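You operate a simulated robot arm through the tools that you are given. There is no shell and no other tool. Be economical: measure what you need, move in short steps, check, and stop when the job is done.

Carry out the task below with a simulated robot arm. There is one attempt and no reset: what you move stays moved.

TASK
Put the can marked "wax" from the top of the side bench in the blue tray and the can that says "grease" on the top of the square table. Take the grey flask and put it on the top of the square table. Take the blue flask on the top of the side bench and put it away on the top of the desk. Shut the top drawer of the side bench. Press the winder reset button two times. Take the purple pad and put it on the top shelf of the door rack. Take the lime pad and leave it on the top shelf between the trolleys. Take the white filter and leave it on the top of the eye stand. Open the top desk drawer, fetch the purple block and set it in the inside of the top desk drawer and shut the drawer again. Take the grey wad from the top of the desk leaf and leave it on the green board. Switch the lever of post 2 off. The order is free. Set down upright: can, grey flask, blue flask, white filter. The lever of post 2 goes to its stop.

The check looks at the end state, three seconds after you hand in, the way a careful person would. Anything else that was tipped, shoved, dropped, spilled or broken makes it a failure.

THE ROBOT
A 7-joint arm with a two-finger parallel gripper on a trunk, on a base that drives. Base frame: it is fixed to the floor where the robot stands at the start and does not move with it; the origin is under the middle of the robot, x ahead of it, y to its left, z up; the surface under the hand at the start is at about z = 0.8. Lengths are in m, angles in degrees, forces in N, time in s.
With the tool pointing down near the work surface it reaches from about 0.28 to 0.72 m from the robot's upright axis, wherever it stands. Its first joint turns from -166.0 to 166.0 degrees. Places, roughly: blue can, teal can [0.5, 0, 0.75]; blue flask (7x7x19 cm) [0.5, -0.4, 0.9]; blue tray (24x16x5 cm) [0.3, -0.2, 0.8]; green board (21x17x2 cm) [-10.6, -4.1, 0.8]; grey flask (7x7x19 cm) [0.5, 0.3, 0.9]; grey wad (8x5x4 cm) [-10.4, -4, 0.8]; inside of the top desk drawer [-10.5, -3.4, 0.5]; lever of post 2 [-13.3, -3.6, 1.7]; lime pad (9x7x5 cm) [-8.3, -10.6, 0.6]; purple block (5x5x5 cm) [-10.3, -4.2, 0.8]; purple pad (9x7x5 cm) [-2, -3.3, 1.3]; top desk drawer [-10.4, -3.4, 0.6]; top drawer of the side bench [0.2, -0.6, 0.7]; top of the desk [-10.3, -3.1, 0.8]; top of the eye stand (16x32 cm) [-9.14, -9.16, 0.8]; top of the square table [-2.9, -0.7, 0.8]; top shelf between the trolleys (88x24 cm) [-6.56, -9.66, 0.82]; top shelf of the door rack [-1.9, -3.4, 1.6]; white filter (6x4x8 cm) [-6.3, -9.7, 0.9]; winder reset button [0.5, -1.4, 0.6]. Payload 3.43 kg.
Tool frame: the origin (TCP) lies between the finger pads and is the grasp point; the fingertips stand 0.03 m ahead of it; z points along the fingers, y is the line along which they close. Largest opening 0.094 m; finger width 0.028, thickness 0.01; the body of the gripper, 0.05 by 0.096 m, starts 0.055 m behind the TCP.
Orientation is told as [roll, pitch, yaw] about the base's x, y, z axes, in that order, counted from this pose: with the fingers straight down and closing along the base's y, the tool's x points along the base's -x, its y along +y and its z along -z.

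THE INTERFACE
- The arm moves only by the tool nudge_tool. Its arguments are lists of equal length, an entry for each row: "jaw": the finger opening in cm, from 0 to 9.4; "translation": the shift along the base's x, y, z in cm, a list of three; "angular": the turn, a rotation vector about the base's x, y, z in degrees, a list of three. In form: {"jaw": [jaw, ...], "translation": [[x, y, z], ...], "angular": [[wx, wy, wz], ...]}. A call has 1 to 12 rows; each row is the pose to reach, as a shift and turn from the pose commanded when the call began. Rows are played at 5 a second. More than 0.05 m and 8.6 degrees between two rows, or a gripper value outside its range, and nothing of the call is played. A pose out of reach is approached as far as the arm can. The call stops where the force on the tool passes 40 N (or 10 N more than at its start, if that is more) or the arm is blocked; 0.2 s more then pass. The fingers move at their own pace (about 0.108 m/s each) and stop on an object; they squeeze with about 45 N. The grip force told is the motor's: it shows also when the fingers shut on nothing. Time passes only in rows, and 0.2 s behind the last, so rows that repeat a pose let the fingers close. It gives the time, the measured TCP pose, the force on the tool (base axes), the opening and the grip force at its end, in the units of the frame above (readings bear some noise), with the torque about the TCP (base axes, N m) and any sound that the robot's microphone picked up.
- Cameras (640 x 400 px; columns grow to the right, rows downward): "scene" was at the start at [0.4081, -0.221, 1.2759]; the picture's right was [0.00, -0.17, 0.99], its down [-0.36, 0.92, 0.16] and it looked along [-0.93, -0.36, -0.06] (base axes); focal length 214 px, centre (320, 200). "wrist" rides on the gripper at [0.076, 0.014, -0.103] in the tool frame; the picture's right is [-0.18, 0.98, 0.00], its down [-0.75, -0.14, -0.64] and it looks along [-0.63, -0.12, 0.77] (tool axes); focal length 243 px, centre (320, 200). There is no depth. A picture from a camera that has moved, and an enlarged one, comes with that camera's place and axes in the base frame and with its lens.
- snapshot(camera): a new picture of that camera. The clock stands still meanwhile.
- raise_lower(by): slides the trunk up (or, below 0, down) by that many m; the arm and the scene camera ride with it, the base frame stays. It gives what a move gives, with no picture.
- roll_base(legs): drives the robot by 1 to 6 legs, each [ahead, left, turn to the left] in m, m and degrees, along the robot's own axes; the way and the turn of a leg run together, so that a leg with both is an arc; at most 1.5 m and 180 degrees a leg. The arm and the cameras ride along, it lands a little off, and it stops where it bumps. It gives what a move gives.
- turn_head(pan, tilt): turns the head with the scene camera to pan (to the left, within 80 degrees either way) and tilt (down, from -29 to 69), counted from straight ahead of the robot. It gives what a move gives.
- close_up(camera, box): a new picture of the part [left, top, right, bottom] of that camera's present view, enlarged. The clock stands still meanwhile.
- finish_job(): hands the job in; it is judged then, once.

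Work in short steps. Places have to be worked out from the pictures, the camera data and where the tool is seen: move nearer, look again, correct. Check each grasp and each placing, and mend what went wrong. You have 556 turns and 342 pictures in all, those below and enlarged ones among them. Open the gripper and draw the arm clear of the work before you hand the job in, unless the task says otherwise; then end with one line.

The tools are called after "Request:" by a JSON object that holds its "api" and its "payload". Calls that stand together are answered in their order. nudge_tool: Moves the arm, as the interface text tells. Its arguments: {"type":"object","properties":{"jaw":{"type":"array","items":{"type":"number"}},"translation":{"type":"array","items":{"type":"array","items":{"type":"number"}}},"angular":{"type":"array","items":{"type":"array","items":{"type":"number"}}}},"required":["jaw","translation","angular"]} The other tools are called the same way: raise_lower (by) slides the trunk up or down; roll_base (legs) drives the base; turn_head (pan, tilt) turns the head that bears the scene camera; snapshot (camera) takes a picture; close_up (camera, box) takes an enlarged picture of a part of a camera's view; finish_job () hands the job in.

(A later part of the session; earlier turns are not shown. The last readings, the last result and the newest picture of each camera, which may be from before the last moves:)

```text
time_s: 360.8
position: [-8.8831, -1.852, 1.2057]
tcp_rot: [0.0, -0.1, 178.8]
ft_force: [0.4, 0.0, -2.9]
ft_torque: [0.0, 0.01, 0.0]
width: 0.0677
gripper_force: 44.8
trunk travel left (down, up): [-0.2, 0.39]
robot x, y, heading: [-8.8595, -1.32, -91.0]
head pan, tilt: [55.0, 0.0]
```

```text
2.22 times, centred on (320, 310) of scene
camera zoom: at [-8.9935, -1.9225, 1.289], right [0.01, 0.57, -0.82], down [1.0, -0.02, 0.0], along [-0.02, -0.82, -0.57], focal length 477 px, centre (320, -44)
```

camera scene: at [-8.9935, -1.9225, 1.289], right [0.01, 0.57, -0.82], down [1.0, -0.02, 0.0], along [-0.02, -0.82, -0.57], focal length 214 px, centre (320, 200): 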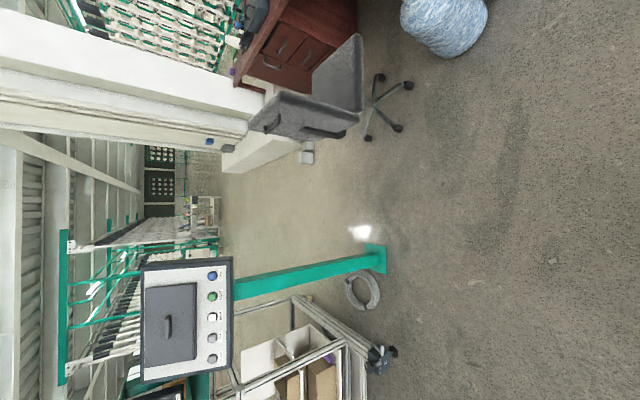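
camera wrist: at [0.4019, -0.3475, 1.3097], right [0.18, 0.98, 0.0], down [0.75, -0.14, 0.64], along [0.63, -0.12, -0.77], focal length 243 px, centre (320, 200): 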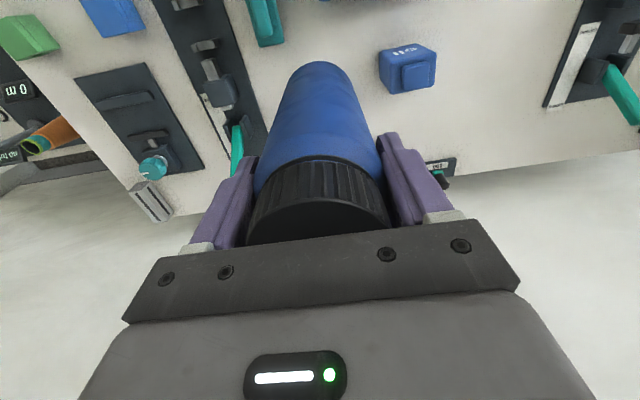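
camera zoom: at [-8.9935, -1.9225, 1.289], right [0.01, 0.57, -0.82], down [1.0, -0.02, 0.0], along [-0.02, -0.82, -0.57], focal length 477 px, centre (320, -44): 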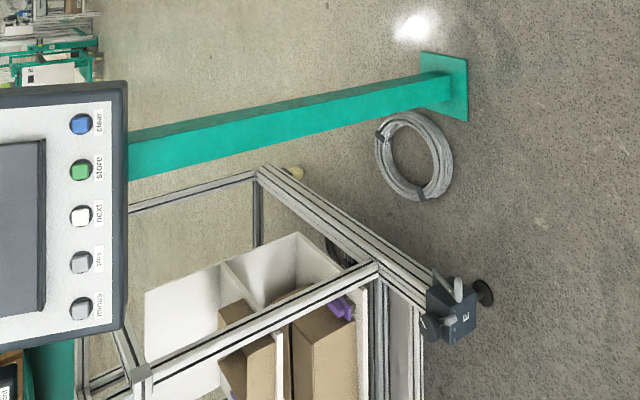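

The gap between chair back (x≈−9.36) and post foot (x≈−8.675) is ~0.7 m; my base is ~0.5 m wide. I align at x≈−9.03 first.

Request:
{"api": "roll_base", "payload": {"legs": [[0, -0.17, 1], [0.8, 0, 0]]}}

Request:
{"api": "turn_head", "payload": {"pan": 35, "tilt": 0}}

Request:
{"api": "snapshot", "payload": {"camera": "scene"}}

```text
time_s: 366.3
position: [-9.058, -2.6824, 1.2062]
tcp_rot: [0.0, -0.1, 178.9]
ft_force: [-0.3, -0.7, -3.1]
ft_torque: [0.01, 0.0, 0.0]
width: 0.068
gripper_force: 44.8
trunk travel left (down, up): [-0.2, 0.39]
robot x, y, heading: [-9.0374, -2.1493, -91.1]
head pan, tilt: [55.0, 0.0]
```

```text
time_s: 367.1
position: [-9.0583, -2.6815, 1.2062]
tcp_rot: [0.1, -0.2, 178.8]
ft_force: [-0.4, -0.5, -2.3]
ft_torque: [-0.02, 0.01, -0.02]
width: 0.0679
gripper_force: 45.4
trunk travel left (down, up): [-0.2, 0.39]
robot x, y, heading: [-9.0356, -2.1504, -91.2]
head pan, tilt: [35.0, 0.0]
```

```text
262 pictures are left
camera scene: at [-9.1676, -2.7301, 1.2669], right [0.02, 0.82, -0.57], down [1.0, -0.02, 0.0], along [-0.01, -0.57, -0.82], focal length 214 px, centre (320, 200)
```

scene: 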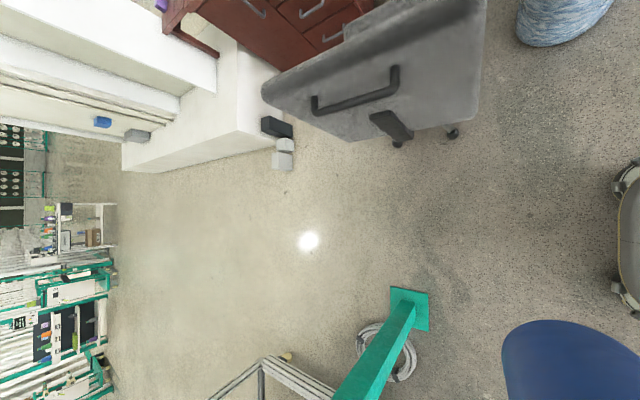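

Aligned in the gap. Straighten heading and drive 1.45 m through.

Request:
{"api": "roll_base", "payload": {"legs": [[0, 0, 1.0], [1.45, 0, 0]]}}

Request:
{"api": "turn_head", "payload": {"pan": 0, "tilt": -29}}

Request:
{"api": "snapshot", "payload": {"camera": "scene"}}

```text
time_s: 374.8
position: [-9.0232, -4.161, 1.205]
tcp_rot: [0.0, -0.1, -178.9]
ft_force: [0.2, 0.6, -1.3]
ft_torque: [-0.03, 0.0, 0.02]
width: 0.068
gripper_force: 44.8
trunk travel left (down, up): [-0.2, 0.39]
robot x, y, heading: [-9.0236, -3.6283, -88.8]
head pan, tilt: [35.0, 0.0]
```

```text
time_s: 375.8
position: [-9.024, -4.1616, 1.2057]
tcp_rot: [0.0, -0.1, -178.9]
ft_force: [0.3, 0.1, -2.1]
ft_torque: [-0.01, 0.01, 0.02]
width: 0.0679
gripper_force: 44.9
trunk travel left (down, up): [-0.2, 0.39]
robot x, y, heading: [-9.0231, -3.6299, -88.9]
head pan, tilt: [0.0, -28.6]
```

```text
261 pictures are left
camera scene: at [-9.1722, -4.1631, 1.2737], right [-0.02, 1.0, 0.0], down [0.88, 0.02, -0.48], along [-0.48, -0.01, -0.88], focal length 214 px, centre (320, 200)
```

scene: 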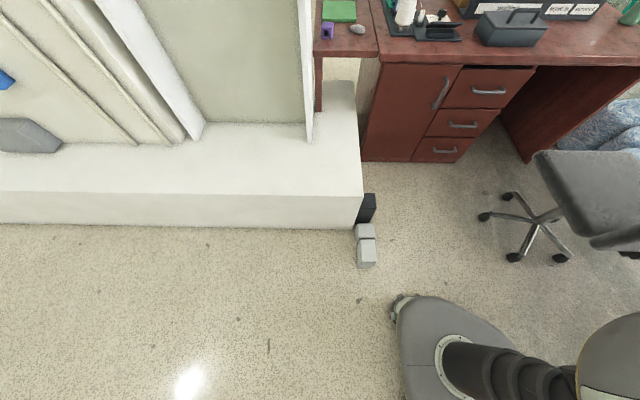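

Through the gap. Purple block, wad, green board and the drawers are in view. I turn to face the desk (heading 180) and take up position at about (−9.28, −3.5).

Request:
{"api": "roll_base", "payload": {"legs": [[0, 0, -91], [0.22, -0.13, 0]]}}

Request:
{"api": "turn_head", "payload": {"pan": 50, "tilt": 0}}

Request:
{"api": "snapshot", "payload": {"camera": "scene"}}

```text
time_s: 381.6
position: [-9.7655, -3.4516, 1.205]
tcp_rot: [0.0, -0.1, 86.9]
ft_force: [-0.5, -0.8, -3.9]
ft_torque: [-0.04, -0.02, 0.01]
width: 0.0678
gripper_force: 45.1
trunk travel left (down, up): [-0.2, 0.39]
robot x, y, heading: [-9.2373, -3.4912, 176.6]
head pan, tilt: [0.0, -28.6]
```

```text
time_s: 382.8
position: [-9.7653, -3.4512, 1.2059]
tcp_rot: [0.0, -0.2, 86.9]
ft_force: [0.6, -0.6, -2.6]
ft_torque: [0.01, 0.0, 0.01]
width: 0.0678
gripper_force: 44.9
trunk travel left (down, up): [-0.2, 0.39]
robot x, y, heading: [-9.234, -3.4874, 176.8]
head pan, tilt: [50.0, 0.0]
```

```text
260 pictures are left
camera scene: at [-9.8265, -3.3379, 1.2826], right [0.64, -0.03, -0.77], down [-0.05, -1.0, 0.0], along [-0.76, 0.04, -0.64], focal length 214 px, centre (320, 200)
```

scene: 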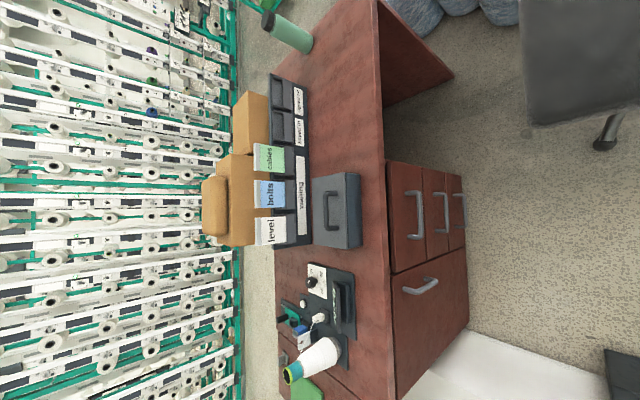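

Free desk-top area: around (−10.25, −3.12), to the right of the toolbox. I roll to (−9.62, −3.48), which clears chair and floor blocks.

Request:
{"api": "roll_base", "payload": {"legs": [[0, 0, 3.2], [0.37, 0, 0]]}}

Request:
{"api": "turn_head", "payload": {"pan": 20, "tilt": -20}}

Request:
{"api": "snapshot", "payload": {"camera": "scene"}}

```text
time_s: 385.6
position: [-10.134, -3.4876, 1.2067]
tcp_rot: [0.0, -0.3, 90.6]
ft_force: [-0.5, 0.5, -2.4]
ft_torque: [-0.03, -0.01, 0.04]
width: 0.0678
gripper_force: 45.0
trunk travel left (down, up): [-0.2, 0.39]
robot x, y, heading: [-9.6011, -3.4886, -179.5]
head pan, tilt: [50.0, 0.0]
```

```text
time_s: 386.5
position: [-10.1334, -3.4859, 1.2069]
tcp_rot: [0.0, -0.2, 90.5]
ft_force: [0.1, 0.2, -3.1]
ft_torque: [0.0, -0.01, -0.02]
width: 0.068
gripper_force: 44.8
trunk travel left (down, up): [-0.2, 0.39]
robot x, y, heading: [-9.5986, -3.4935, -179.6]
head pan, tilt: [20.0, -20.0]
```

```text
259 pictures are left
camera scene: at [-10.1599, -3.3476, 1.2691], right [0.94, 0.01, -0.34], down [-0.11, -0.94, -0.32], along [-0.32, 0.34, -0.88], focal length 214 px, centre (320, 200)
```

scene: 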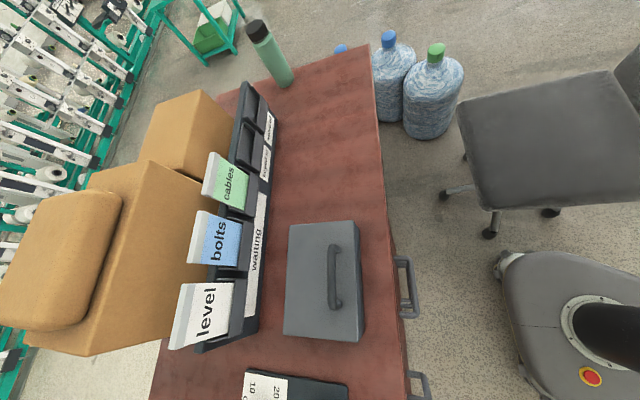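

Toolbox ends at y≈−3.245, desk edge at x≈−10.17. Target (−10.25, −3.15). Move over there at height.

Request:
{"api": "nudge_tool", "payload": {"jaw": [5, 5, 5, 5, 5, 5, 5, 5], "translation": [[-1.4, 4.2, 0], [-2.9, 8.4, 0], [-4.4, 12.6, 0], [-5.8, 16.8, 0], [-7.3, 21, 0], [-8.7, 25.2, 0], [-10.2, 29.4, 0], [-11.65, 33.6, 0]], "angular": [[0, 0, 0], [0, 0, 0], [0, 0, 0], [0, 0, 0], [0, 0, 0], [0, 0, 0], [0, 0, 0], [0, 0, 0]]}}

Request:
{"api": "turn_head", "payload": {"pan": 0, "tilt": 45}}

Request:
{"api": "snapshot", "payload": {"camera": "scene"}}

Request:
{"api": "snapshot", "payload": {"camera": "wrist"}}

```text
time_s: 388.3
position: [-10.2225, -3.1696, 1.1957]
tcp_rot: [-0.1, -0.1, 90.5]
ft_force: [0.0, 1.4, -2.6]
ft_torque: [0.0, 0.0, 0.03]
width: 0.0677
gripper_force: 45.2
out of reach, approached as far as the arm can: row 7, 8
trunk travel left (down, up): [-0.2, 0.39]
robot x, y, heading: [-9.6052, -3.4924, -179.8]
head pan, tilt: [20.0, -20.0]
```

```text
time_s: 389.7
position: [-10.2228, -3.1714, 1.194]
tcp_rot: [0.1, -0.1, 90.6]
ft_force: [-0.2, 0.6, -2.9]
ft_torque: [-0.01, -0.02, -0.02]
width: 0.0678
gripper_force: 45.3
trunk travel left (down, up): [-0.2, 0.39]
robot x, y, heading: [-9.6054, -3.493, -179.6]
head pan, tilt: [0.0, 45.0]
```

```text
258 pictures are left
camera scene: at [-10.2222, -3.131, 1.2478], right [1.0, 0.01, 0.0], down [0.01, -0.71, 0.7], along [0.01, -0.7, -0.71], focal length 214 px, centre (320, 200)
```

scene: 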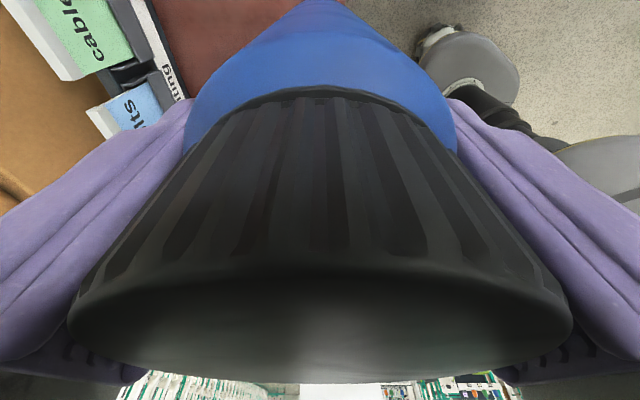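

```text
257 pictures are left
camera wrist: at [-10.2362, -3.2458, 1.2967], right [-0.98, 0.18, 0.0], down [0.13, 0.75, 0.64], along [0.11, 0.63, -0.77], focal length 243 px, centre (320, 200)
```

wrist: 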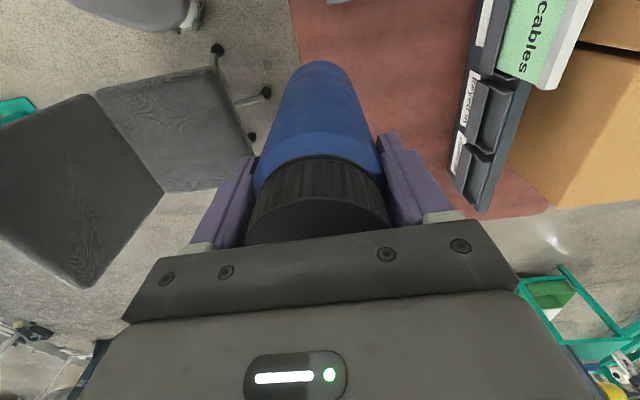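

Slightly short of reach; roll 6 cm nearer and re-check the pose.

Request:
{"api": "roll_base", "payload": {"legs": [[0.05, 0, 0]]}}

Request:
{"api": "nudge_tool", "payload": {"jaw": [5, 5], "translation": [[0.5, -0.5, -1], [1, -1, -2]], "angular": [[0, 0, 0], [0, 0, 0]]}}

```text
time_s: 390.6
position: [-10.2753, -3.171, 1.1932]
tcp_rot: [-0.2, -0.1, 90.5]
ft_force: [0.2, -0.4, -2.9]
ft_torque: [-0.03, -0.02, 0.0]
width: 0.0681
gripper_force: 44.8
trunk travel left (down, up): [-0.2, 0.39]
robot x, y, heading: [-9.6534, -3.4887, -179.4]
head pan, tilt: [0.0, 45.0]
```

```text
time_s: 391.2
position: [-10.2633, -3.1804, 1.1758]
tcp_rot: [-0.2, -0.1, 90.5]
ft_force: [0.4, 0.6, -1.9]
ft_torque: [0.03, -0.01, 0.0]
width: 0.068
gripper_force: 45.2
trunk travel left (down, up): [-0.2, 0.39]
robot x, y, heading: [-9.6547, -3.4915, -179.4]
head pan, tilt: [0.0, 45.0]
```

Request:
{"api": "turn_head", "payload": {"pan": -80, "tilt": 69}}

Request:
{"api": "nudge_tool", "payload": {"jaw": [5, 5, 5, 5, 5, 5], "translation": [[1.3, 2, -3], [1.3, 2, -7.5], [1.3, 2, -12], [1.3, 2, -16], [1.3, 2, -19], [1.3, 2, -21.5]], "angular": [[0, 0, 0], [0, 0, 0], [0, 0, 0], [0, 0, 0], [0, 0, 0], [0, 0, 0]]}}

Request:
{"api": "snapshot", "payload": {"camera": "wrist"}}

```text
time_s: 392.7
position: [-10.2636, -3.18, 1.1758]
tcp_rot: [0.0, -0.1, 90.5]
ft_force: [-0.4, 0.1, -2.7]
ft_torque: [-0.02, -0.05, 0.0]
width: 0.0679
gripper_force: 45.3
trunk travel left (down, up): [-0.2, 0.39]
robot x, y, heading: [-9.6523, -3.491, -179.4]
head pan, tilt: [-80.0, 68.8]
```

```text
time_s: 394.1
position: [-10.2531, -3.1636, 0.9588]
tcp_rot: [0.0, 0.0, 90.5]
ft_force: [0.5, -0.3, -3.3]
ft_torque: [-0.01, 0.01, -0.01]
width: 0.0678
gripper_force: 45.1
trunk travel left (down, up): [-0.2, 0.39]
robot x, y, heading: [-9.6493, -3.49, -179.7]
head pan, tilt: [-80.0, 68.8]
```

```text
256 pictures are left
camera wrist: at [-10.2668, -3.2369, 1.0607], right [-0.98, 0.18, 0.0], down [0.13, 0.75, 0.64], along [0.11, 0.63, -0.77], focal length 243 px, centre (320, 200)
```

wrist: 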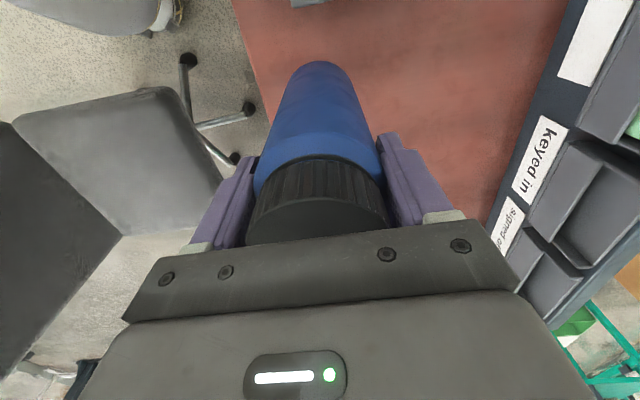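

Well over the desk. Lower slowly to contact.

Request:
{"api": "nudge_tool", "payload": {"jaw": [5, 5, 5, 5, 5, 5, 5, 5], "translation": [[0, 0, -0.7], [0, 0, -1.2], [0, 0, -1.6], [0, 0, -2], [0, 0, -2.4], [0, 0, -2.8], [0, 0, -3.2], [0, 0, -3.6]], "angular": [[0, 0, 0], [0, 0, 0], [0, 0, 0], [0, 0, 0], [0, 0, 0], [0, 0, 0], [0, 0, 0], [0, 0, 0]]}}

```text
time_s: 395.9
position: [-10.252, -3.1624, 0.9228]
tcp_rot: [0.0, -0.1, 90.4]
ft_force: [0.0, -0.5, -2.3]
ft_torque: [-0.02, 0.03, 0.01]
width: 0.0681
gripper_force: 44.7
trunk travel left (down, up): [-0.2, 0.39]
robot x, y, heading: [-9.6527, -3.4946, -179.6]
head pan, tilt: [-80.0, 68.8]
```

Request:
{"api": "nudge_tool", "payload": {"jaw": [5, 5, 5, 5, 5, 5, 5, 5], "translation": [[0, 0, -0.4], [0, 0, -0.8], [0, 0, -1.2], [0, 0, -1.6], [0, 0, -2], [0, 0, -2.4], [0, 0, -2.8], [0, 0, -3.2]], "angular": [[0, 0, 0], [0, 0, 0], [0, 0, 0], [0, 0, 0], [0, 0, 0], [0, 0, 0], [0, 0, 0], [0, 0, 0]]}}

```text
time_s: 397.3
position: [-10.2534, -3.1608, 0.9074]
tcp_rot: [0.6, -0.5, 90.5]
ft_force: [3.1, -1.3, 16.3]
ft_torque: [-0.36, -0.5, 0.0]
width: 0.0682
gripper_force: 44.8
trunk travel left (down, up): [-0.2, 0.39]
robot x, y, heading: [-9.6486, -3.4952, -179.5]
head pan, tilt: [-80.0, 68.8]
stopped in row 7: the force on the tool passed its limit at 43 N (the readings are from after the stop); the commanded pose is now the measured one
```

Contact (desk top z≈0.76). Release and rise.

Request:
{"api": "nudge_tool", "payload": {"jaw": [9.4, 9.4, 9.4, 9.4, 9.4, 9.4, 9.4, 9.4], "translation": [[0, 0, 0.1], [0, 0, 0.1], [0, 0, 0.1], [0, 0, 4.5], [0, 0, 9], [0, 0, 13.5], [0, 0, 18], [0, 0, 22]], "angular": [[0, 0, 0], [0, 0, 0], [0, 0, 0], [-0.5, 0, 0], [-0.5, 0, 0], [-0.5, 0, 0], [-0.5, 0, 0], [-0.5, 0, 0]]}}

Request:
{"api": "snapshot", "payload": {"camera": "wrist"}}

```text
time_s: 399.1
position: [-10.2526, -3.1655, 1.1272]
tcp_rot: [0.4, 0.2, 90.5]
ft_force: [0.3, -0.9, 0.3]
ft_torque: [-0.01, -0.01, 0.0]
width: 0.094
gripper_force: 0.1
trunk travel left (down, up): [-0.2, 0.39]
robot x, y, heading: [-9.6547, -3.4931, -179.5]
head pan, tilt: [-80.0, 68.8]
```

```text
255 pictures are left
camera wrist: at [-10.2662, -3.24, 1.2293], right [-0.98, 0.18, 0.01], down [0.14, 0.76, 0.64], along [0.11, 0.63, -0.77], focal length 243 px, centre (320, 200)
```

wrist: 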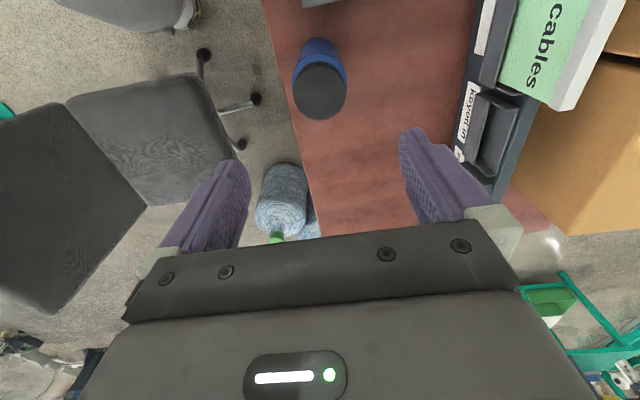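

Flask stands upright. Now I move the hand toward the leaf side and look there.

Request:
{"api": "nudge_tool", "payload": {"jaw": [9, 9, 9, 9, 9, 9, 9, 9, 9, 9], "translation": [[1, -4.3, 1], [2, -8.6, 2], [3, -12.9, 3], [4, -17.2, 4], [5, -21.5, 5], [6, -25.8, 5], [7, -30.1, 5], [8, -34.4, 5], [9, -38.7, 5], [9, -43, 5]], "angular": [[0, 0, 0], [0, 0, 0], [0, 0, 0], [0, 0, 0], [0, 0, 0], [0, 0, 0], [0, 0, 0], [0, 0, 0], [0, 0, 0], [0, 0, 0]]}}

Request:
{"api": "turn_head", "payload": {"pan": 20, "tilt": 40}}

Request:
{"api": "snapshot", "payload": {"camera": "scene"}}

```text
time_s: 401.3
position: [-10.1626, -3.5906, 1.175]
tcp_rot: [0.4, 0.1, 90.5]
ft_force: [0.0, -0.4, 0.1]
ft_torque: [0.03, -0.02, 0.02]
width: 0.0899
gripper_force: 0.1
trunk travel left (down, up): [-0.2, 0.39]
robot x, y, heading: [-9.6556, -3.4908, -179.8]
head pan, tilt: [-80.0, 68.8]
```

```text
time_s: 403.1
position: [-10.1619, -3.589, 1.1766]
tcp_rot: [0.4, 0.2, 90.6]
ft_force: [0.8, 0.1, -0.1]
ft_torque: [-0.02, -0.03, 0.02]
width: 0.09
gripper_force: 0.1
trunk travel left (down, up): [-0.2, 0.39]
robot x, y, heading: [-9.6527, -3.4945, -179.5]
head pan, tilt: [20.0, 40.0]
```

```text
254 pictures are left
camera scene: at [-10.19, -3.5425, 1.231], right [0.94, 0.01, -0.35], down [0.23, -0.76, 0.6], along [-0.26, -0.65, -0.72], focal length 214 px, centre (320, 200)
```

scene: 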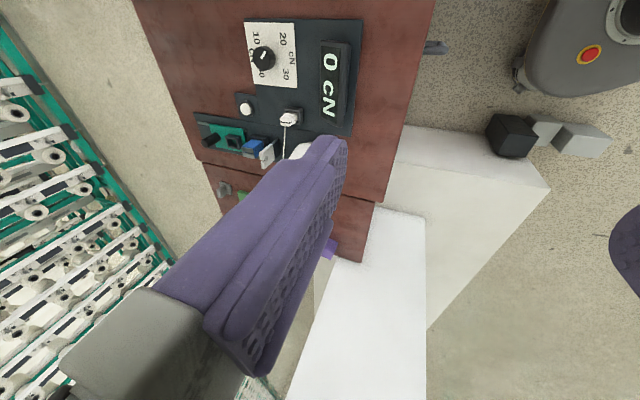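

Request:
{"api": "turn_head", "payload": {"pan": 0, "tilt": 45}}

Request:
{"api": "snapshot", "payload": {"camera": "scene"}}

```text
time_s: 403.9
position: [-10.162, -3.5891, 1.1759]
tcp_rot: [0.4, 0.1, 90.4]
ft_force: [0.7, 1.0, 0.0]
ft_torque: [-0.01, 0.0, -0.01]
width: 0.0901
gripper_force: 0.0
trunk travel left (down, up): [-0.2, 0.39]
robot x, y, heading: [-9.6538, -3.4933, -179.5]
head pan, tilt: [0.0, 45.0]
```

```text
253 pictures are left
camera scene: at [-10.161, -3.5495, 1.2294], right [1.0, 0.01, -0.01], down [0.01, -0.71, 0.71], along [0.0, -0.71, -0.71], focal length 214 px, centre (320, 200)
```

scene: 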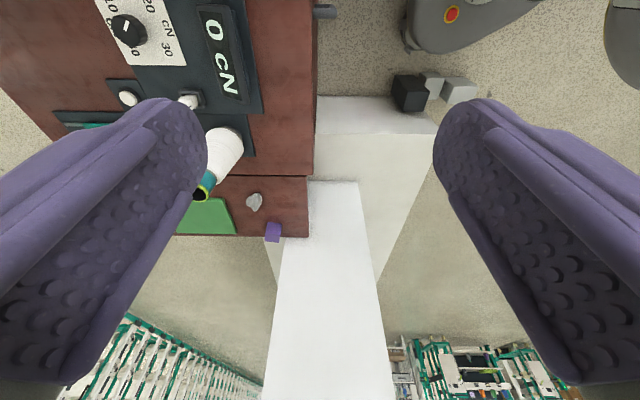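

The leaf items sit beside a pillar; they're better reached from the west side later. Now I open the drawer from here. First look at its handle.

Request:
{"api": "nudge_tool", "payload": {"jaw": [9, 9, 9, 9, 9, 9], "translation": [[4, 2, 0], [8, 5, 0], [12, 8, 0], [16, 11, 0], [19, 14, -2], [20, 17, -5]], "angular": [[0, 0, 0], [0, 0, 0], [0, 0, 0], [0, 0, 0], [0, 0, 0], [0, 0, 0]]}}

Request:
{"api": "turn_head", "payload": {"pan": 45, "tilt": 20}}

Request:
{"api": "snapshot", "payload": {"camera": "scene"}}

```text
time_s: 405.3
position: [-9.9651, -3.4149, 1.1238]
tcp_rot: [0.4, 0.1, 90.6]
ft_force: [0.4, -0.3, 0.3]
ft_torque: [0.01, -0.02, 0.0]
width: 0.0901
gripper_force: 0.1
trunk travel left (down, up): [-0.2, 0.39]
robot x, y, heading: [-9.6535, -3.4946, -179.3]
head pan, tilt: [0.0, 45.0]
```

```text
time_s: 406.4
position: [-9.9647, -3.4161, 1.1254]
tcp_rot: [0.4, 0.1, 90.4]
ft_force: [1.0, 0.4, 0.0]
ft_torque: [0.03, -0.01, 0.0]
width: 0.0898
gripper_force: 0.0
trunk travel left (down, up): [-0.2, 0.39]
robot x, y, heading: [-9.6542, -3.4914, -179.6]
head pan, tilt: [45.0, 20.0]
```

```text
252 pictures are left
camera scene: at [-10.0292, -3.3381, 1.1935], right [0.7, 0.01, -0.71], down [0.25, -0.94, 0.24], along [-0.67, -0.35, -0.66], focal length 214 px, centre (320, 200)
```

scene: 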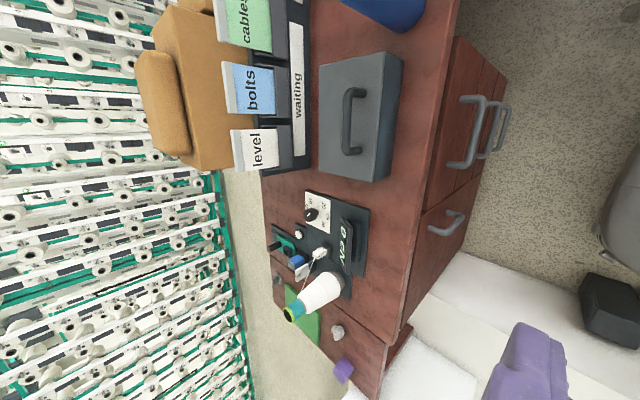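

Handle bar at about x −10.14, y −3.30…−3.42, z≈0.63. I'll grip it with a horizontal tool closing vertically, and pull by backing the base. Back 0.2 m, lower the trunk, rotate the tool.

Request:
{"api": "roll_base", "payload": {"legs": [[-0.2, 0, 0]]}}

Request:
{"api": "raise_lower", "payload": {"by": -0.12}}

Request:
{"api": "nudge_tool", "payload": {"jaw": [6, 6, 6, 6, 6, 6, 6, 6, 6, 6, 6], "translation": [[0, 0, 0], [0, 0, 0], [0, 0, 0], [0, 0, 0], [0, 0, 0], [0, 0, 0], [0, 0, 0], [0, 0, 0], [-2, 0, -2], [-4, 0, -4], [-6, 0, -6]], "angular": [[0, 8.2, 0], [0, 16.4, 0], [0, 24.6, 0], [0, 32.8, 0], [0, 41, 0], [0, 49.2, 0], [0, 57.4, 0], [0, 65.6, 0], [0, 73.8, 0], [0, 82, 0], [0, 90, 0]]}}

Request:
{"api": "turn_head", "payload": {"pan": 0, "tilt": 0}}

Request:
{"api": "snapshot", "payload": {"camera": "scene"}}

```text
time_s: 408.1
position: [-9.7534, -3.4134, 1.1249]
tcp_rot: [0.6, 0.2, 90.5]
ft_force: [0.6, -0.2, 0.3]
ft_torque: [0.01, 0.02, -0.01]
width: 0.0902
gripper_force: 0.1
trunk travel left (down, up): [-0.2, 0.39]
robot x, y, heading: [-9.44, -3.4867, -179.4]
head pan, tilt: [45.0, 20.0]
```

```text
time_s: 409.6
position: [-9.7532, -3.4143, 1.0037]
tcp_rot: [0.5, 0.1, 90.6]
ft_force: [-0.2, -0.8, -0.5]
ft_torque: [-0.02, 0.0, -0.04]
width: 0.0902
gripper_force: 0.0
trunk travel left (down, up): [-0.08, 0.51]
robot x, y, heading: [-9.4416, -3.4925, -179.7]
head pan, tilt: [45.0, 20.0]
```

```text
time_s: 412.0
position: [-9.8638, -3.3894, 0.8994]
tcp_rot: [90.5, -0.4, 90.2]
ft_force: [0.1, 1.0, 0.2]
ft_torque: [0.02, -0.03, 0.02]
width: 0.0598
gripper_force: 0.0
out of reach, approached as far as the arm can: row 2, 3, 4, 5, 6, 7, 8, 9, 10, 11
trunk travel left (down, up): [-0.08, 0.51]
robot x, y, heading: [-9.4389, -3.495, -179.8]
head pan, tilt: [45.0, 20.0]
```

```text
time_s: 413.1
position: [-9.8633, -3.3894, 0.8996]
tcp_rot: [90.3, -0.7, 90.1]
ft_force: [0.1, 0.2, 1.0]
ft_torque: [-0.04, 0.02, -0.01]
width: 0.0599
gripper_force: 0.1
trunk travel left (down, up): [-0.08, 0.51]
robot x, y, heading: [-9.4402, -3.492, -179.7]
head pan, tilt: [0.0, 0.0]
```

```text
251 pictures are left
camera scene: at [-9.8228, -3.2778, 0.9042], right [-0.01, 0.01, -1.0], down [0.0, -1.0, -0.01], along [-1.0, 0.0, 0.01], focal length 214 px, centre (320, 200)
```

scene: 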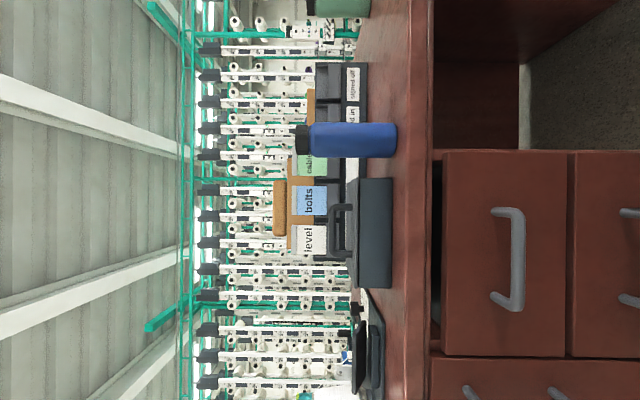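

Bar centre at y≈−3.367, z≈0.611. Stow the head and approach: first down, then forward.

Request:
{"api": "turn_head", "payload": {"pan": -80, "tilt": 69}}

Request:
{"api": "nudge_tool", "payload": {"jaw": [6, 6, 6, 6, 6, 6, 6, 6], "translation": [[-1, 0, -4.5], [-2, 0.5, -9], [-3, 1, -13.5], [-4, 1.5, -18], [-5, 2, -22], [-6, 2, -25], [-7, 2, -27], [-8, 2, -28.9]], "angular": [[0, 0, 0], [0, 0, 0], [0, 0, 0], [0, 0, 0], [0, 0, 0], [0, 0, 0], [0, 0, 0], [0, 0, 0]]}}

Request:
{"api": "snapshot", "payload": {"camera": "wrist"}}

```text
time_s: 414.6
position: [-9.8624, -3.3878, 0.8991]
tcp_rot: [90.5, -0.6, 90.1]
ft_force: [0.3, -0.6, -0.3]
ft_torque: [0.0, -0.01, 0.0]
width: 0.0599
gripper_force: 0.0
trunk travel left (down, up): [-0.08, 0.51]
robot x, y, heading: [-9.4425, -3.4921, -179.6]
head pan, tilt: [-80.0, 68.8]
```

```text
time_s: 416.4
position: [-9.9683, -3.3484, 0.8079]
tcp_rot: [90.5, -0.5, 90.1]
ft_force: [-1.0, 0.3, -1.1]
ft_torque: [0.01, 0.04, 0.07]
width: 0.0599
gripper_force: 0.1
out of reach, approached as far as the arm can: row 2, 3, 4, 5, 6, 7, 8
trunk travel left (down, up): [-0.08, 0.51]
robot x, y, heading: [-9.4407, -3.4893, -179.5]
head pan, tilt: [-80.0, 68.8]
```

```text
250 pictures are left
camera wrist: at [-9.8656, -3.423, 0.8206], right [0.01, 0.18, 0.98], down [0.64, 0.76, -0.14], along [-0.77, 0.63, -0.11], focal length 243 px, centre (320, 200)
```

wrist: 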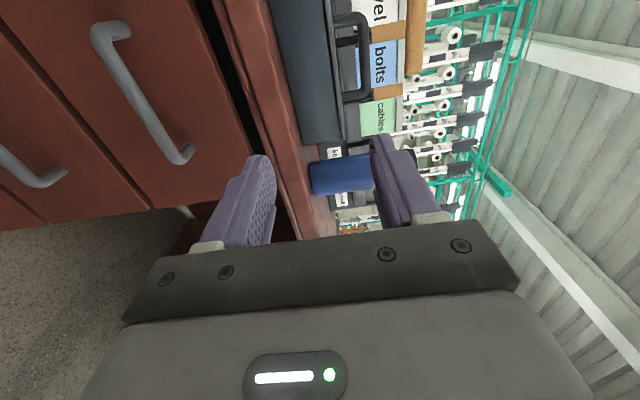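

The fully horizontal tool can't go that low. I lower the trunk fully, tilt the tool to 35° below horizontal, and come down again.

Request:
{"api": "raise_lower", "payload": {"by": -0.08}}

Request:
{"api": "nudge_tool", "payload": {"jaw": [4, 4, 4, 4, 4], "translation": [[2, 0, 0], [4, 0, 0], [4, 0, -2], [4, 0, -4], [4, 0, -6]], "angular": [[0, -7, 0], [0, -14, 0], [0, -21, 0], [0, -28, 0], [0, -35, 0]]}}

```text
time_s: 417.6
position: [-9.9686, -3.3486, 0.7278]
tcp_rot: [90.4, -0.6, 90.1]
ft_force: [-0.1, -1.1, -0.4]
ft_torque: [0.01, -0.02, 0.02]
width: 0.06
gripper_force: 0.0
trunk travel left (down, up): [0.0, 0.59]
robot x, y, heading: [-9.445, -3.486, -179.4]
head pan, tilt: [-80.0, 68.8]
```

```text
time_s: 418.8
position: [-9.9303, -3.3478, 0.6674]
tcp_rot: [55.2, -0.4, 90.4]
ft_force: [0.4, 0.1, 0.0]
ft_torque: [-0.01, 0.04, -0.02]
width: 0.04
gripper_force: 0.1
trunk travel left (down, up): [0.0, 0.59]
robot x, y, heading: [-9.4442, -3.4949, -179.4]
head pan, tilt: [-80.0, 68.8]
```

Good reach now. Look along the tool to refine the bar position.

Request:
{"api": "turn_head", "payload": {"pan": 0, "tilt": 20}}

Request:
{"api": "snapshot", "payload": {"camera": "scene"}}

Request:
{"api": "snapshot", "payload": {"camera": "wrist"}}

```text
time_s: 420.3
position: [-9.9303, -3.3464, 0.6675]
tcp_rot: [55.4, -0.4, 90.4]
ft_force: [0.1, 0.0, 0.2]
ft_torque: [-0.02, 0.0, 0.01]
width: 0.0399
gripper_force: 0.1
trunk travel left (down, up): [0.0, 0.59]
robot x, y, heading: [-9.444, -3.4896, -179.3]
head pan, tilt: [0.0, 20.0]
```

```text
249 pictures are left
camera scene: at [-9.8993, -3.2691, 0.6936], right [0.57, 0.01, -0.82], down [0.29, -0.94, 0.19], along [-0.77, -0.34, -0.54], focal length 214 px, centre (320, 200)
```

scene: 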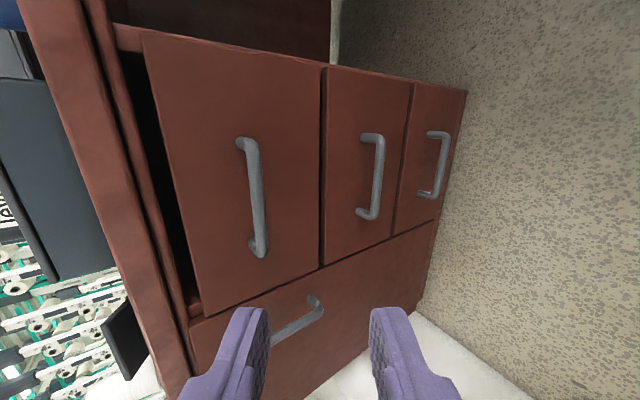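

```text
248 pictures are left
camera wrist: at [-9.8531, -3.4223, 0.7369], right [-0.56, 0.17, 0.81], down [0.6, 0.76, 0.25], along [-0.57, 0.63, -0.53], focal length 243 px, centre (320, 200)
```

wrist: 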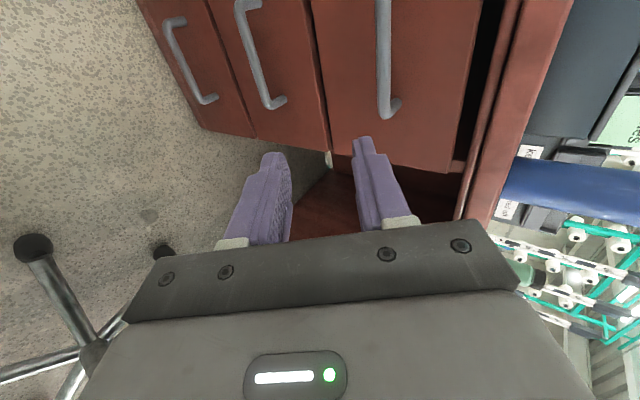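

Bar refined: (−10.165, −3.36, 0.609). Stow head and approach along the tool axis.

Request:
{"api": "turn_head", "payload": {"pan": -80, "tilt": 69}}

Request:
{"api": "nudge_tool", "payload": {"jaw": [3.5, 3.5, 3.5, 3.5], "translation": [[-4.5, -0.5, 0.2], [-9, -1, 0.4], [-12, -1.4, 0.5], [-14.5, -1.4, 0.5]], "angular": [[0, 0, 0], [0, 0, 0], [0, 0, 0], [0, 0, 0]]}}

Request:
{"api": "snapshot", "payload": {"camera": "wrist"}}

```text
time_s: 421.9
position: [-9.9311, -3.3476, 0.6681]
tcp_rot: [55.4, -0.4, 90.4]
ft_force: [0.4, 0.4, 1.1]
ft_torque: [-0.03, 0.0, 0.0]
width: 0.04
gripper_force: 0.1
trunk travel left (down, up): [0.0, 0.59]
robot x, y, heading: [-9.4401, -3.4918, -179.6]
head pan, tilt: [-80.0, 68.8]
```

```text
time_s: 422.9
position: [-10.0748, -3.3602, 0.6757]
tcp_rot: [55.4, -0.5, 90.4]
ft_force: [-1.0, -0.6, -0.5]
ft_torque: [0.0, -0.02, -0.02]
width: 0.035
gripper_force: 0.1
trunk travel left (down, up): [0.0, 0.59]
robot x, y, heading: [-9.4412, -3.4935, -179.2]
head pan, tilt: [-80.0, 68.8]
```

```text
247 pictures are left
camera wrist: at [-9.9974, -3.4357, 0.7444], right [-0.56, 0.17, 0.81], down [0.6, 0.76, 0.25], along [-0.57, 0.63, -0.53], focal length 243 px, centre (320, 200)
```

wrist: 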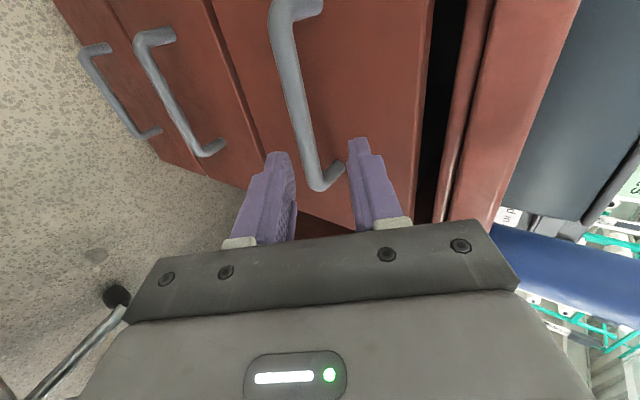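

Bar sits between the finger directions. Advance and close.

Request:
{"api": "nudge_tool", "payload": {"jaw": [3.5, 3.5, 3.5, 3.5], "translation": [[-2.5, 0, -1.8], [-5, 0, -3.7], [-7, 0, -5.2], [-8, 0, -6]], "angular": [[0, 0, 0], [0, 0, 0], [0, 0, 0], [0, 0, 0]]}}

Request:
{"api": "snapshot", "payload": {"camera": "wrist"}}

```text
time_s: 423.8
position: [-10.1402, -3.3636, 0.6223]
tcp_rot: [55.2, -0.4, 90.4]
ft_force: [26.4, -3.0, 19.0]
ft_torque: [0.12, 0.94, -0.07]
width: 0.0354
gripper_force: 0.4
out of reach, approached as far as the arm can: row 4
trunk travel left (down, up): [0.0, 0.59]
robot x, y, heading: [-9.4416, -3.4893, -179.7]
head pan, tilt: [-80.0, 68.8]
stopped in row 4: the force on the tool passed its limit at 44 N (the readings are from after the stop); the commanded pose is now the measured one
```

```text
246 pictures are left
camera wrist: at [-10.063, -3.4375, 0.6907], right [-0.56, 0.17, 0.81], down [0.6, 0.76, 0.26], along [-0.57, 0.63, -0.53], focal length 243 px, centre (320, 200)
```

wrist: 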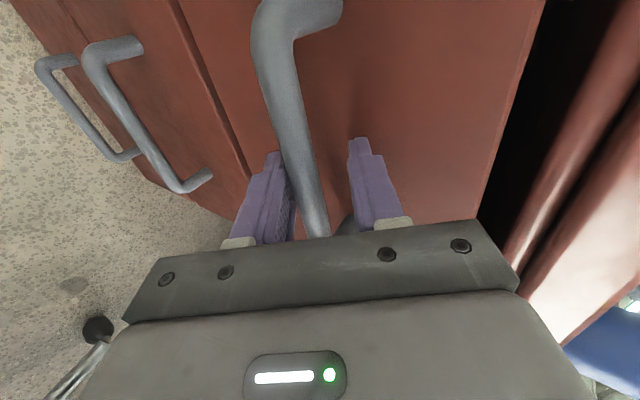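

The bar is between the fingers and the tip touches the face. Close.

Request:
{"api": "nudge_tool", "payload": {"jaw": [0, 0, 0, 0], "translation": [[0.4, 0, 0.2], [0.4, 0, 0.2], [0.4, 0, 0.2], [0.4, 0, 0.2]], "angular": [[0, 0, 0], [0, 0, 0], [0, 0, 0], [0, 0, 0]]}}

Request:
{"api": "snapshot", "payload": {"camera": "wrist"}}

```text
time_s: 424.8
position: [-10.1351, -3.3619, 0.6143]
tcp_rot: [54.3, 0.0, 90.5]
ft_force: [-2.2, 1.0, -13.4]
ft_torque: [0.21, -0.2, -0.32]
width: 0.0203
gripper_force: 45.4
trunk travel left (down, up): [0.0, 0.59]
robot x, y, heading: [-9.4408, -3.4851, -179.7]
head pan, tilt: [-80.0, 68.8]
stopped in row 4: the force on the tool passed its limit at 44 N (the readings are from after the stop); the commanded pose is now the measured one
```

```text
245 pictures are left
camera wrist: at [-10.0595, -3.4371, 0.6856], right [-0.57, 0.18, 0.8], down [0.6, 0.76, 0.26], along [-0.56, 0.63, -0.54], focal length 243 px, centre (320, 200)
```

wrist: 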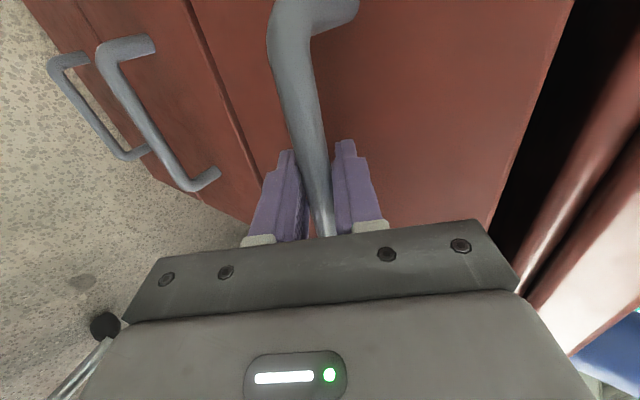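

Bar gripped. Pull by rolling the base back slowly.

Request:
{"api": "roll_base", "payload": {"legs": [[-0.1, 0, 0]]}}

Request:
{"api": "snapshot", "payload": {"camera": "wrist"}}

```text
time_s: 425.9
position: [-10.0372, -3.3634, 0.6148]
tcp_rot: [54.4, -0.1, 90.6]
ft_force: [0.5, 10.1, -25.3]
ft_torque: [-0.05, -0.11, -0.11]
width: 0.0201
gripper_force: 45.3
trunk travel left (down, up): [0.0, 0.59]
robot x, y, heading: [-9.3417, -3.4865, -179.3]
head pan, tilt: [-80.0, 68.8]
```

```text
244 pictures are left
camera wrist: at [-9.9614, -3.437, 0.6855], right [-0.57, 0.18, 0.8], down [0.6, 0.76, 0.26], along [-0.56, 0.63, -0.54], focal length 243 px, centre (320, 200)
```

wrist: 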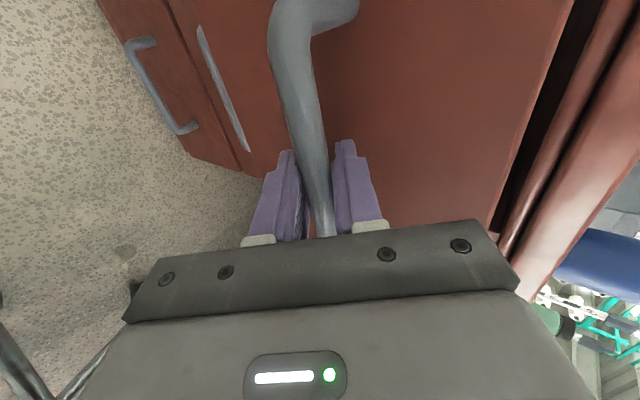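

Request:
{"api": "roll_base", "payload": {"legs": [[-0.13, 0, 0]]}}

Request:
{"api": "snapshot", "payload": {"camera": "wrist"}}

```text
time_s: 427.2
position: [-9.9071, -3.3629, 0.6147]
tcp_rot: [54.4, -0.2, 90.8]
ft_force: [1.0, 1.6, -17.1]
ft_torque: [-0.35, -0.06, 0.03]
width: 0.0203
gripper_force: 45.0
trunk travel left (down, up): [0.0, 0.59]
robot x, y, heading: [-9.2137, -3.4937, -179.2]
head pan, tilt: [-80.0, 68.8]
```

```text
243 pictures are left
camera wrist: at [-9.8302, -3.4368, 0.6855], right [-0.57, 0.18, 0.8], down [0.6, 0.76, 0.26], along [-0.56, 0.63, -0.54], focal length 243 px, centre (320, 200)
```

wrist: 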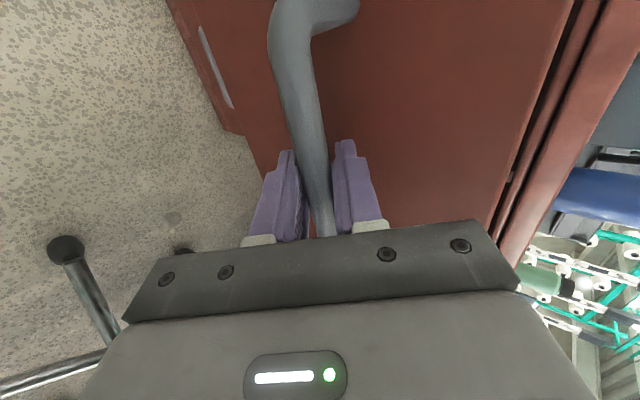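

Drawer is open ~23 cm. Release and back off along the tool axis.

Request:
{"api": "nudge_tool", "payload": {"jaw": [3.5, 3.5, 3.5, 3.5, 3.5, 3.5], "translation": [[0, 0, 0], [0, 0, 0], [3, 0, 2.2], [6, 0, 4.5], [9, 0, 7], [11, 0, 11]], "angular": [[0, 0, 0], [0, 0, 0], [0, 0, 0], [0, 0, 0], [0, 0, 0], [0, 0, 0]]}}

Request:
{"api": "raise_lower", "payload": {"by": 0.2}}

Request:
{"api": "turn_head", "payload": {"pan": 0, "tilt": 20}}

Request:
{"api": "snapshot", "payload": {"camera": "scene"}}

```text
time_s: 428.6
position: [-9.7932, -3.3622, 0.7257]
tcp_rot: [54.4, -0.1, 90.6]
ft_force: [-1.1, 0.4, -0.4]
ft_torque: [0.0, 0.01, 0.03]
width: 0.0354
gripper_force: 0.0
trunk travel left (down, up): [0.0, 0.59]
robot x, y, heading: [-9.2125, -3.4843, -179.3]
head pan, tilt: [-80.0, 68.8]
```

```text
time_s: 430.8
position: [-9.7948, -3.3614, 0.924]
tcp_rot: [54.5, -0.2, 90.7]
ft_force: [0.3, 0.4, -0.3]
ft_torque: [0.02, -0.02, 0.03]
width: 0.0348
gripper_force: 0.1
trunk travel left (down, up): [-0.2, 0.39]
robot x, y, heading: [-9.2135, -3.4908, -179.2]
head pan, tilt: [-80.0, 68.8]
```

```text
time_s: 432.3
position: [-9.7944, -3.3622, 0.9249]
tcp_rot: [54.4, -0.3, 90.7]
ft_force: [-1.3, 1.1, -0.2]
ft_torque: [-0.02, 0.01, -0.01]
width: 0.035
gripper_force: 0.0
trunk travel left (down, up): [-0.2, 0.39]
robot x, y, heading: [-9.2127, -3.4902, -179.3]
head pan, tilt: [0.0, 20.0]
```

```text
242 pictures are left
camera scene: at [-9.7644, -3.2832, 0.9506], right [0.58, 0.01, -0.81], down [0.29, -0.94, 0.2], along [-0.76, -0.35, -0.55], focal length 214 px, centre (320, 200)
```

scene: 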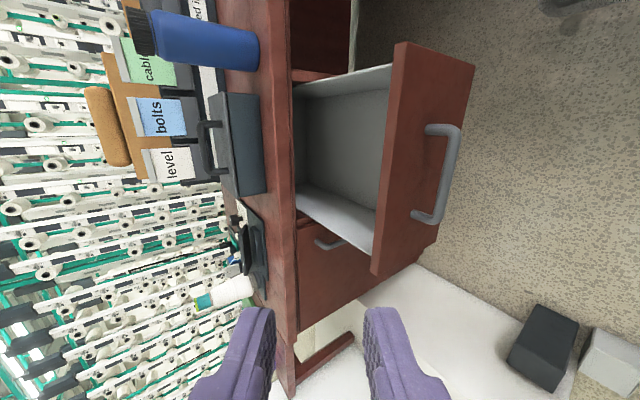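

Drawer is open and empty. Raise the hand, return the tool to pointing down, centred, before driving out.

Request:
{"api": "nudge_tool", "payload": {"jaw": [8, 8, 8, 8, 8, 8, 8, 8], "translation": [[0, 0, 4], [0, 0, 8], [0, -2, 12], [0, -4, 16], [0, -6, 20], [0, -8, 24], [0, -10.5, 28], [0, -13, 30]], "angular": [[0, -7, 0], [0, -14, 0], [0, -21, 0], [0, -28, 0], [0, -35, 0], [0, -42, 0], [0, -49, 0], [0, -54.5, 0]]}}

Request:
{"api": "roll_base", "payload": {"legs": [[-0.18, 0.1, 0], [0, 0, -90]]}}

Request:
{"api": "turn_head", "payload": {"pan": 60, "tilt": 0}}

Request:
{"api": "snapshot", "payload": {"camera": "scene"}}

```text
time_s: 434.1
position: [-9.7953, -3.4918, 1.227]
tcp_rot: [-0.1, 0.6, 90.6]
ft_force: [0.2, 0.1, -0.1]
ft_torque: [-0.01, -0.03, 0.0]
width: 0.0802
gripper_force: 0.1
trunk travel left (down, up): [-0.2, 0.39]
robot x, y, heading: [-9.2139, -3.486, -179.1]
head pan, tilt: [0.0, 20.0]
```

```text
time_s: 439.7
position: [-9.006, -3.0021, 1.2279]
tcp_rot: [0.0, 0.4, -1.7]
ft_force: [0.9, -0.8, -0.7]
ft_torque: [-0.02, 0.04, 0.01]
width: 0.0799
gripper_force: 0.0
trunk travel left (down, up): [-0.2, 0.39]
robot x, y, heading: [-9.0253, -3.5845, 88.5]
head pan, tilt: [0.0, 20.0]
```

```text
time_s: 441.0
position: [-9.0062, -3.0016, 1.2268]
tcp_rot: [0.0, 0.4, -1.7]
ft_force: [-0.8, 0.5, 0.3]
ft_torque: [0.0, -0.01, 0.0]
width: 0.08
gripper_force: 0.1
trunk travel left (down, up): [-0.2, 0.39]
robot x, y, heading: [-9.0267, -3.5842, 88.7]
head pan, tilt: [60.0, 0.0]
```

```text
241 pictures are left
camera scene: at [-8.8925, -2.9255, 1.3152], right [-0.02, -0.5, -0.87], down [-1.0, 0.03, 0.01], along [0.02, 0.87, -0.5], focal length 214 px, centre (320, 200)
```

scene: 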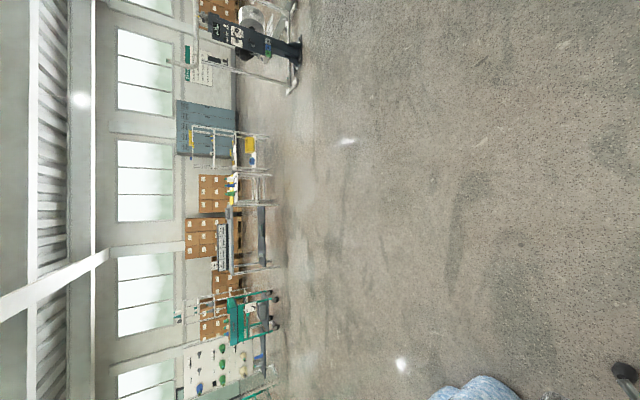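

Straighten and drive out north through the gap, then turn west.

Request:
{"api": "roll_base", "payload": {"legs": [[0, 0.01, 1.4], [1.5, 0, 0], [0.5, 0, 0], [0, 0, 90]]}}

Request:
{"api": "turn_head", "payload": {"pan": 70, "tilt": 20}}

Request:
{"api": "snapshot", "payload": {"camera": "scene"}}

```text
time_s: 454.8
position: [-9.6622, -1.6824, 1.2266]
tcp_rot: [0.0, 0.4, 92.1]
ft_force: [0.2, 1.1, 0.5]
ft_torque: [0.01, 0.0, -0.02]
width: 0.0799
gripper_force: 0.1
trunk travel left (down, up): [-0.2, 0.39]
robot x, y, heading: [-9.0759, -1.6601, -177.8]
head pan, tilt: [60.0, 0.0]
```

```text
time_s: 455.6
position: [-9.6606, -1.6816, 1.2263]
tcp_rot: [0.0, 0.4, 91.9]
ft_force: [-0.2, 0.3, 0.6]
ft_torque: [-0.03, 0.01, -0.01]
width: 0.08
gripper_force: 0.0
trunk travel left (down, up): [-0.2, 0.39]
robot x, y, heading: [-9.0741, -1.6613, -177.7]
head pan, tilt: [70.0, 20.0]
```

```text
240 pictures are left
camera scene: at [-9.7506, -1.6051, 1.3287], right [0.34, 0.01, -0.94], down [0.35, -0.93, 0.12], along [-0.87, -0.37, -0.32], focal length 214 px, centre (320, 200)
```

scene: 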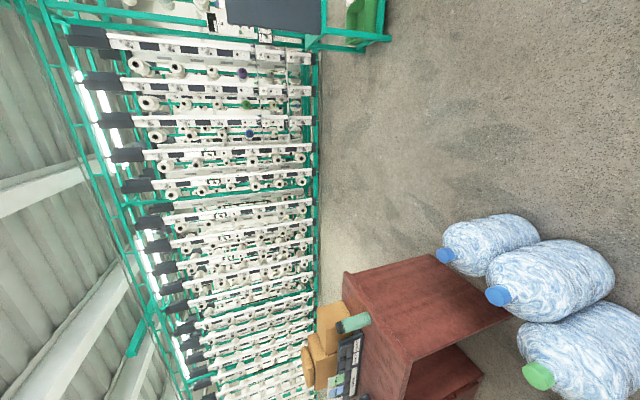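

West side is open (machine line at x≈−13.6). Drive west to x≈−11.4, then south alongside the desk.

Request:
{"api": "roll_base", "payload": {"legs": [[0, 0, -2.2], [1.2, 0, 0], [1.15, 0, 0], [0, 0, 90]]}}

Request:
{"api": "snapshot", "payload": {"camera": "scene"}}

```text
time_s: 471.2
position: [-11.4508, -2.196, 1.2274]
tcp_rot: [0.0, 0.5, 176.1]
ft_force: [0.1, -1.0, 0.9]
ft_torque: [0.0, 0.01, 0.01]
width: 0.0802
gripper_force: 0.0
trunk travel left (down, up): [-0.2, 0.39]
robot x, y, heading: [-11.4119, -1.6172, -93.6]
head pan, tilt: [70.0, 20.0]
```

```text
239 pictures are left
camera scene: at [-11.533, -2.277, 1.3287], right [0.03, 0.34, -0.94], down [0.96, 0.26, 0.12], along [0.29, -0.9, -0.32], focal length 214 px, centre (320, 200)
```

scene: 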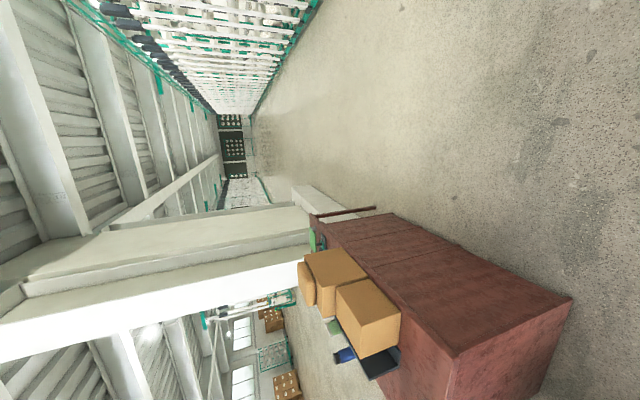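

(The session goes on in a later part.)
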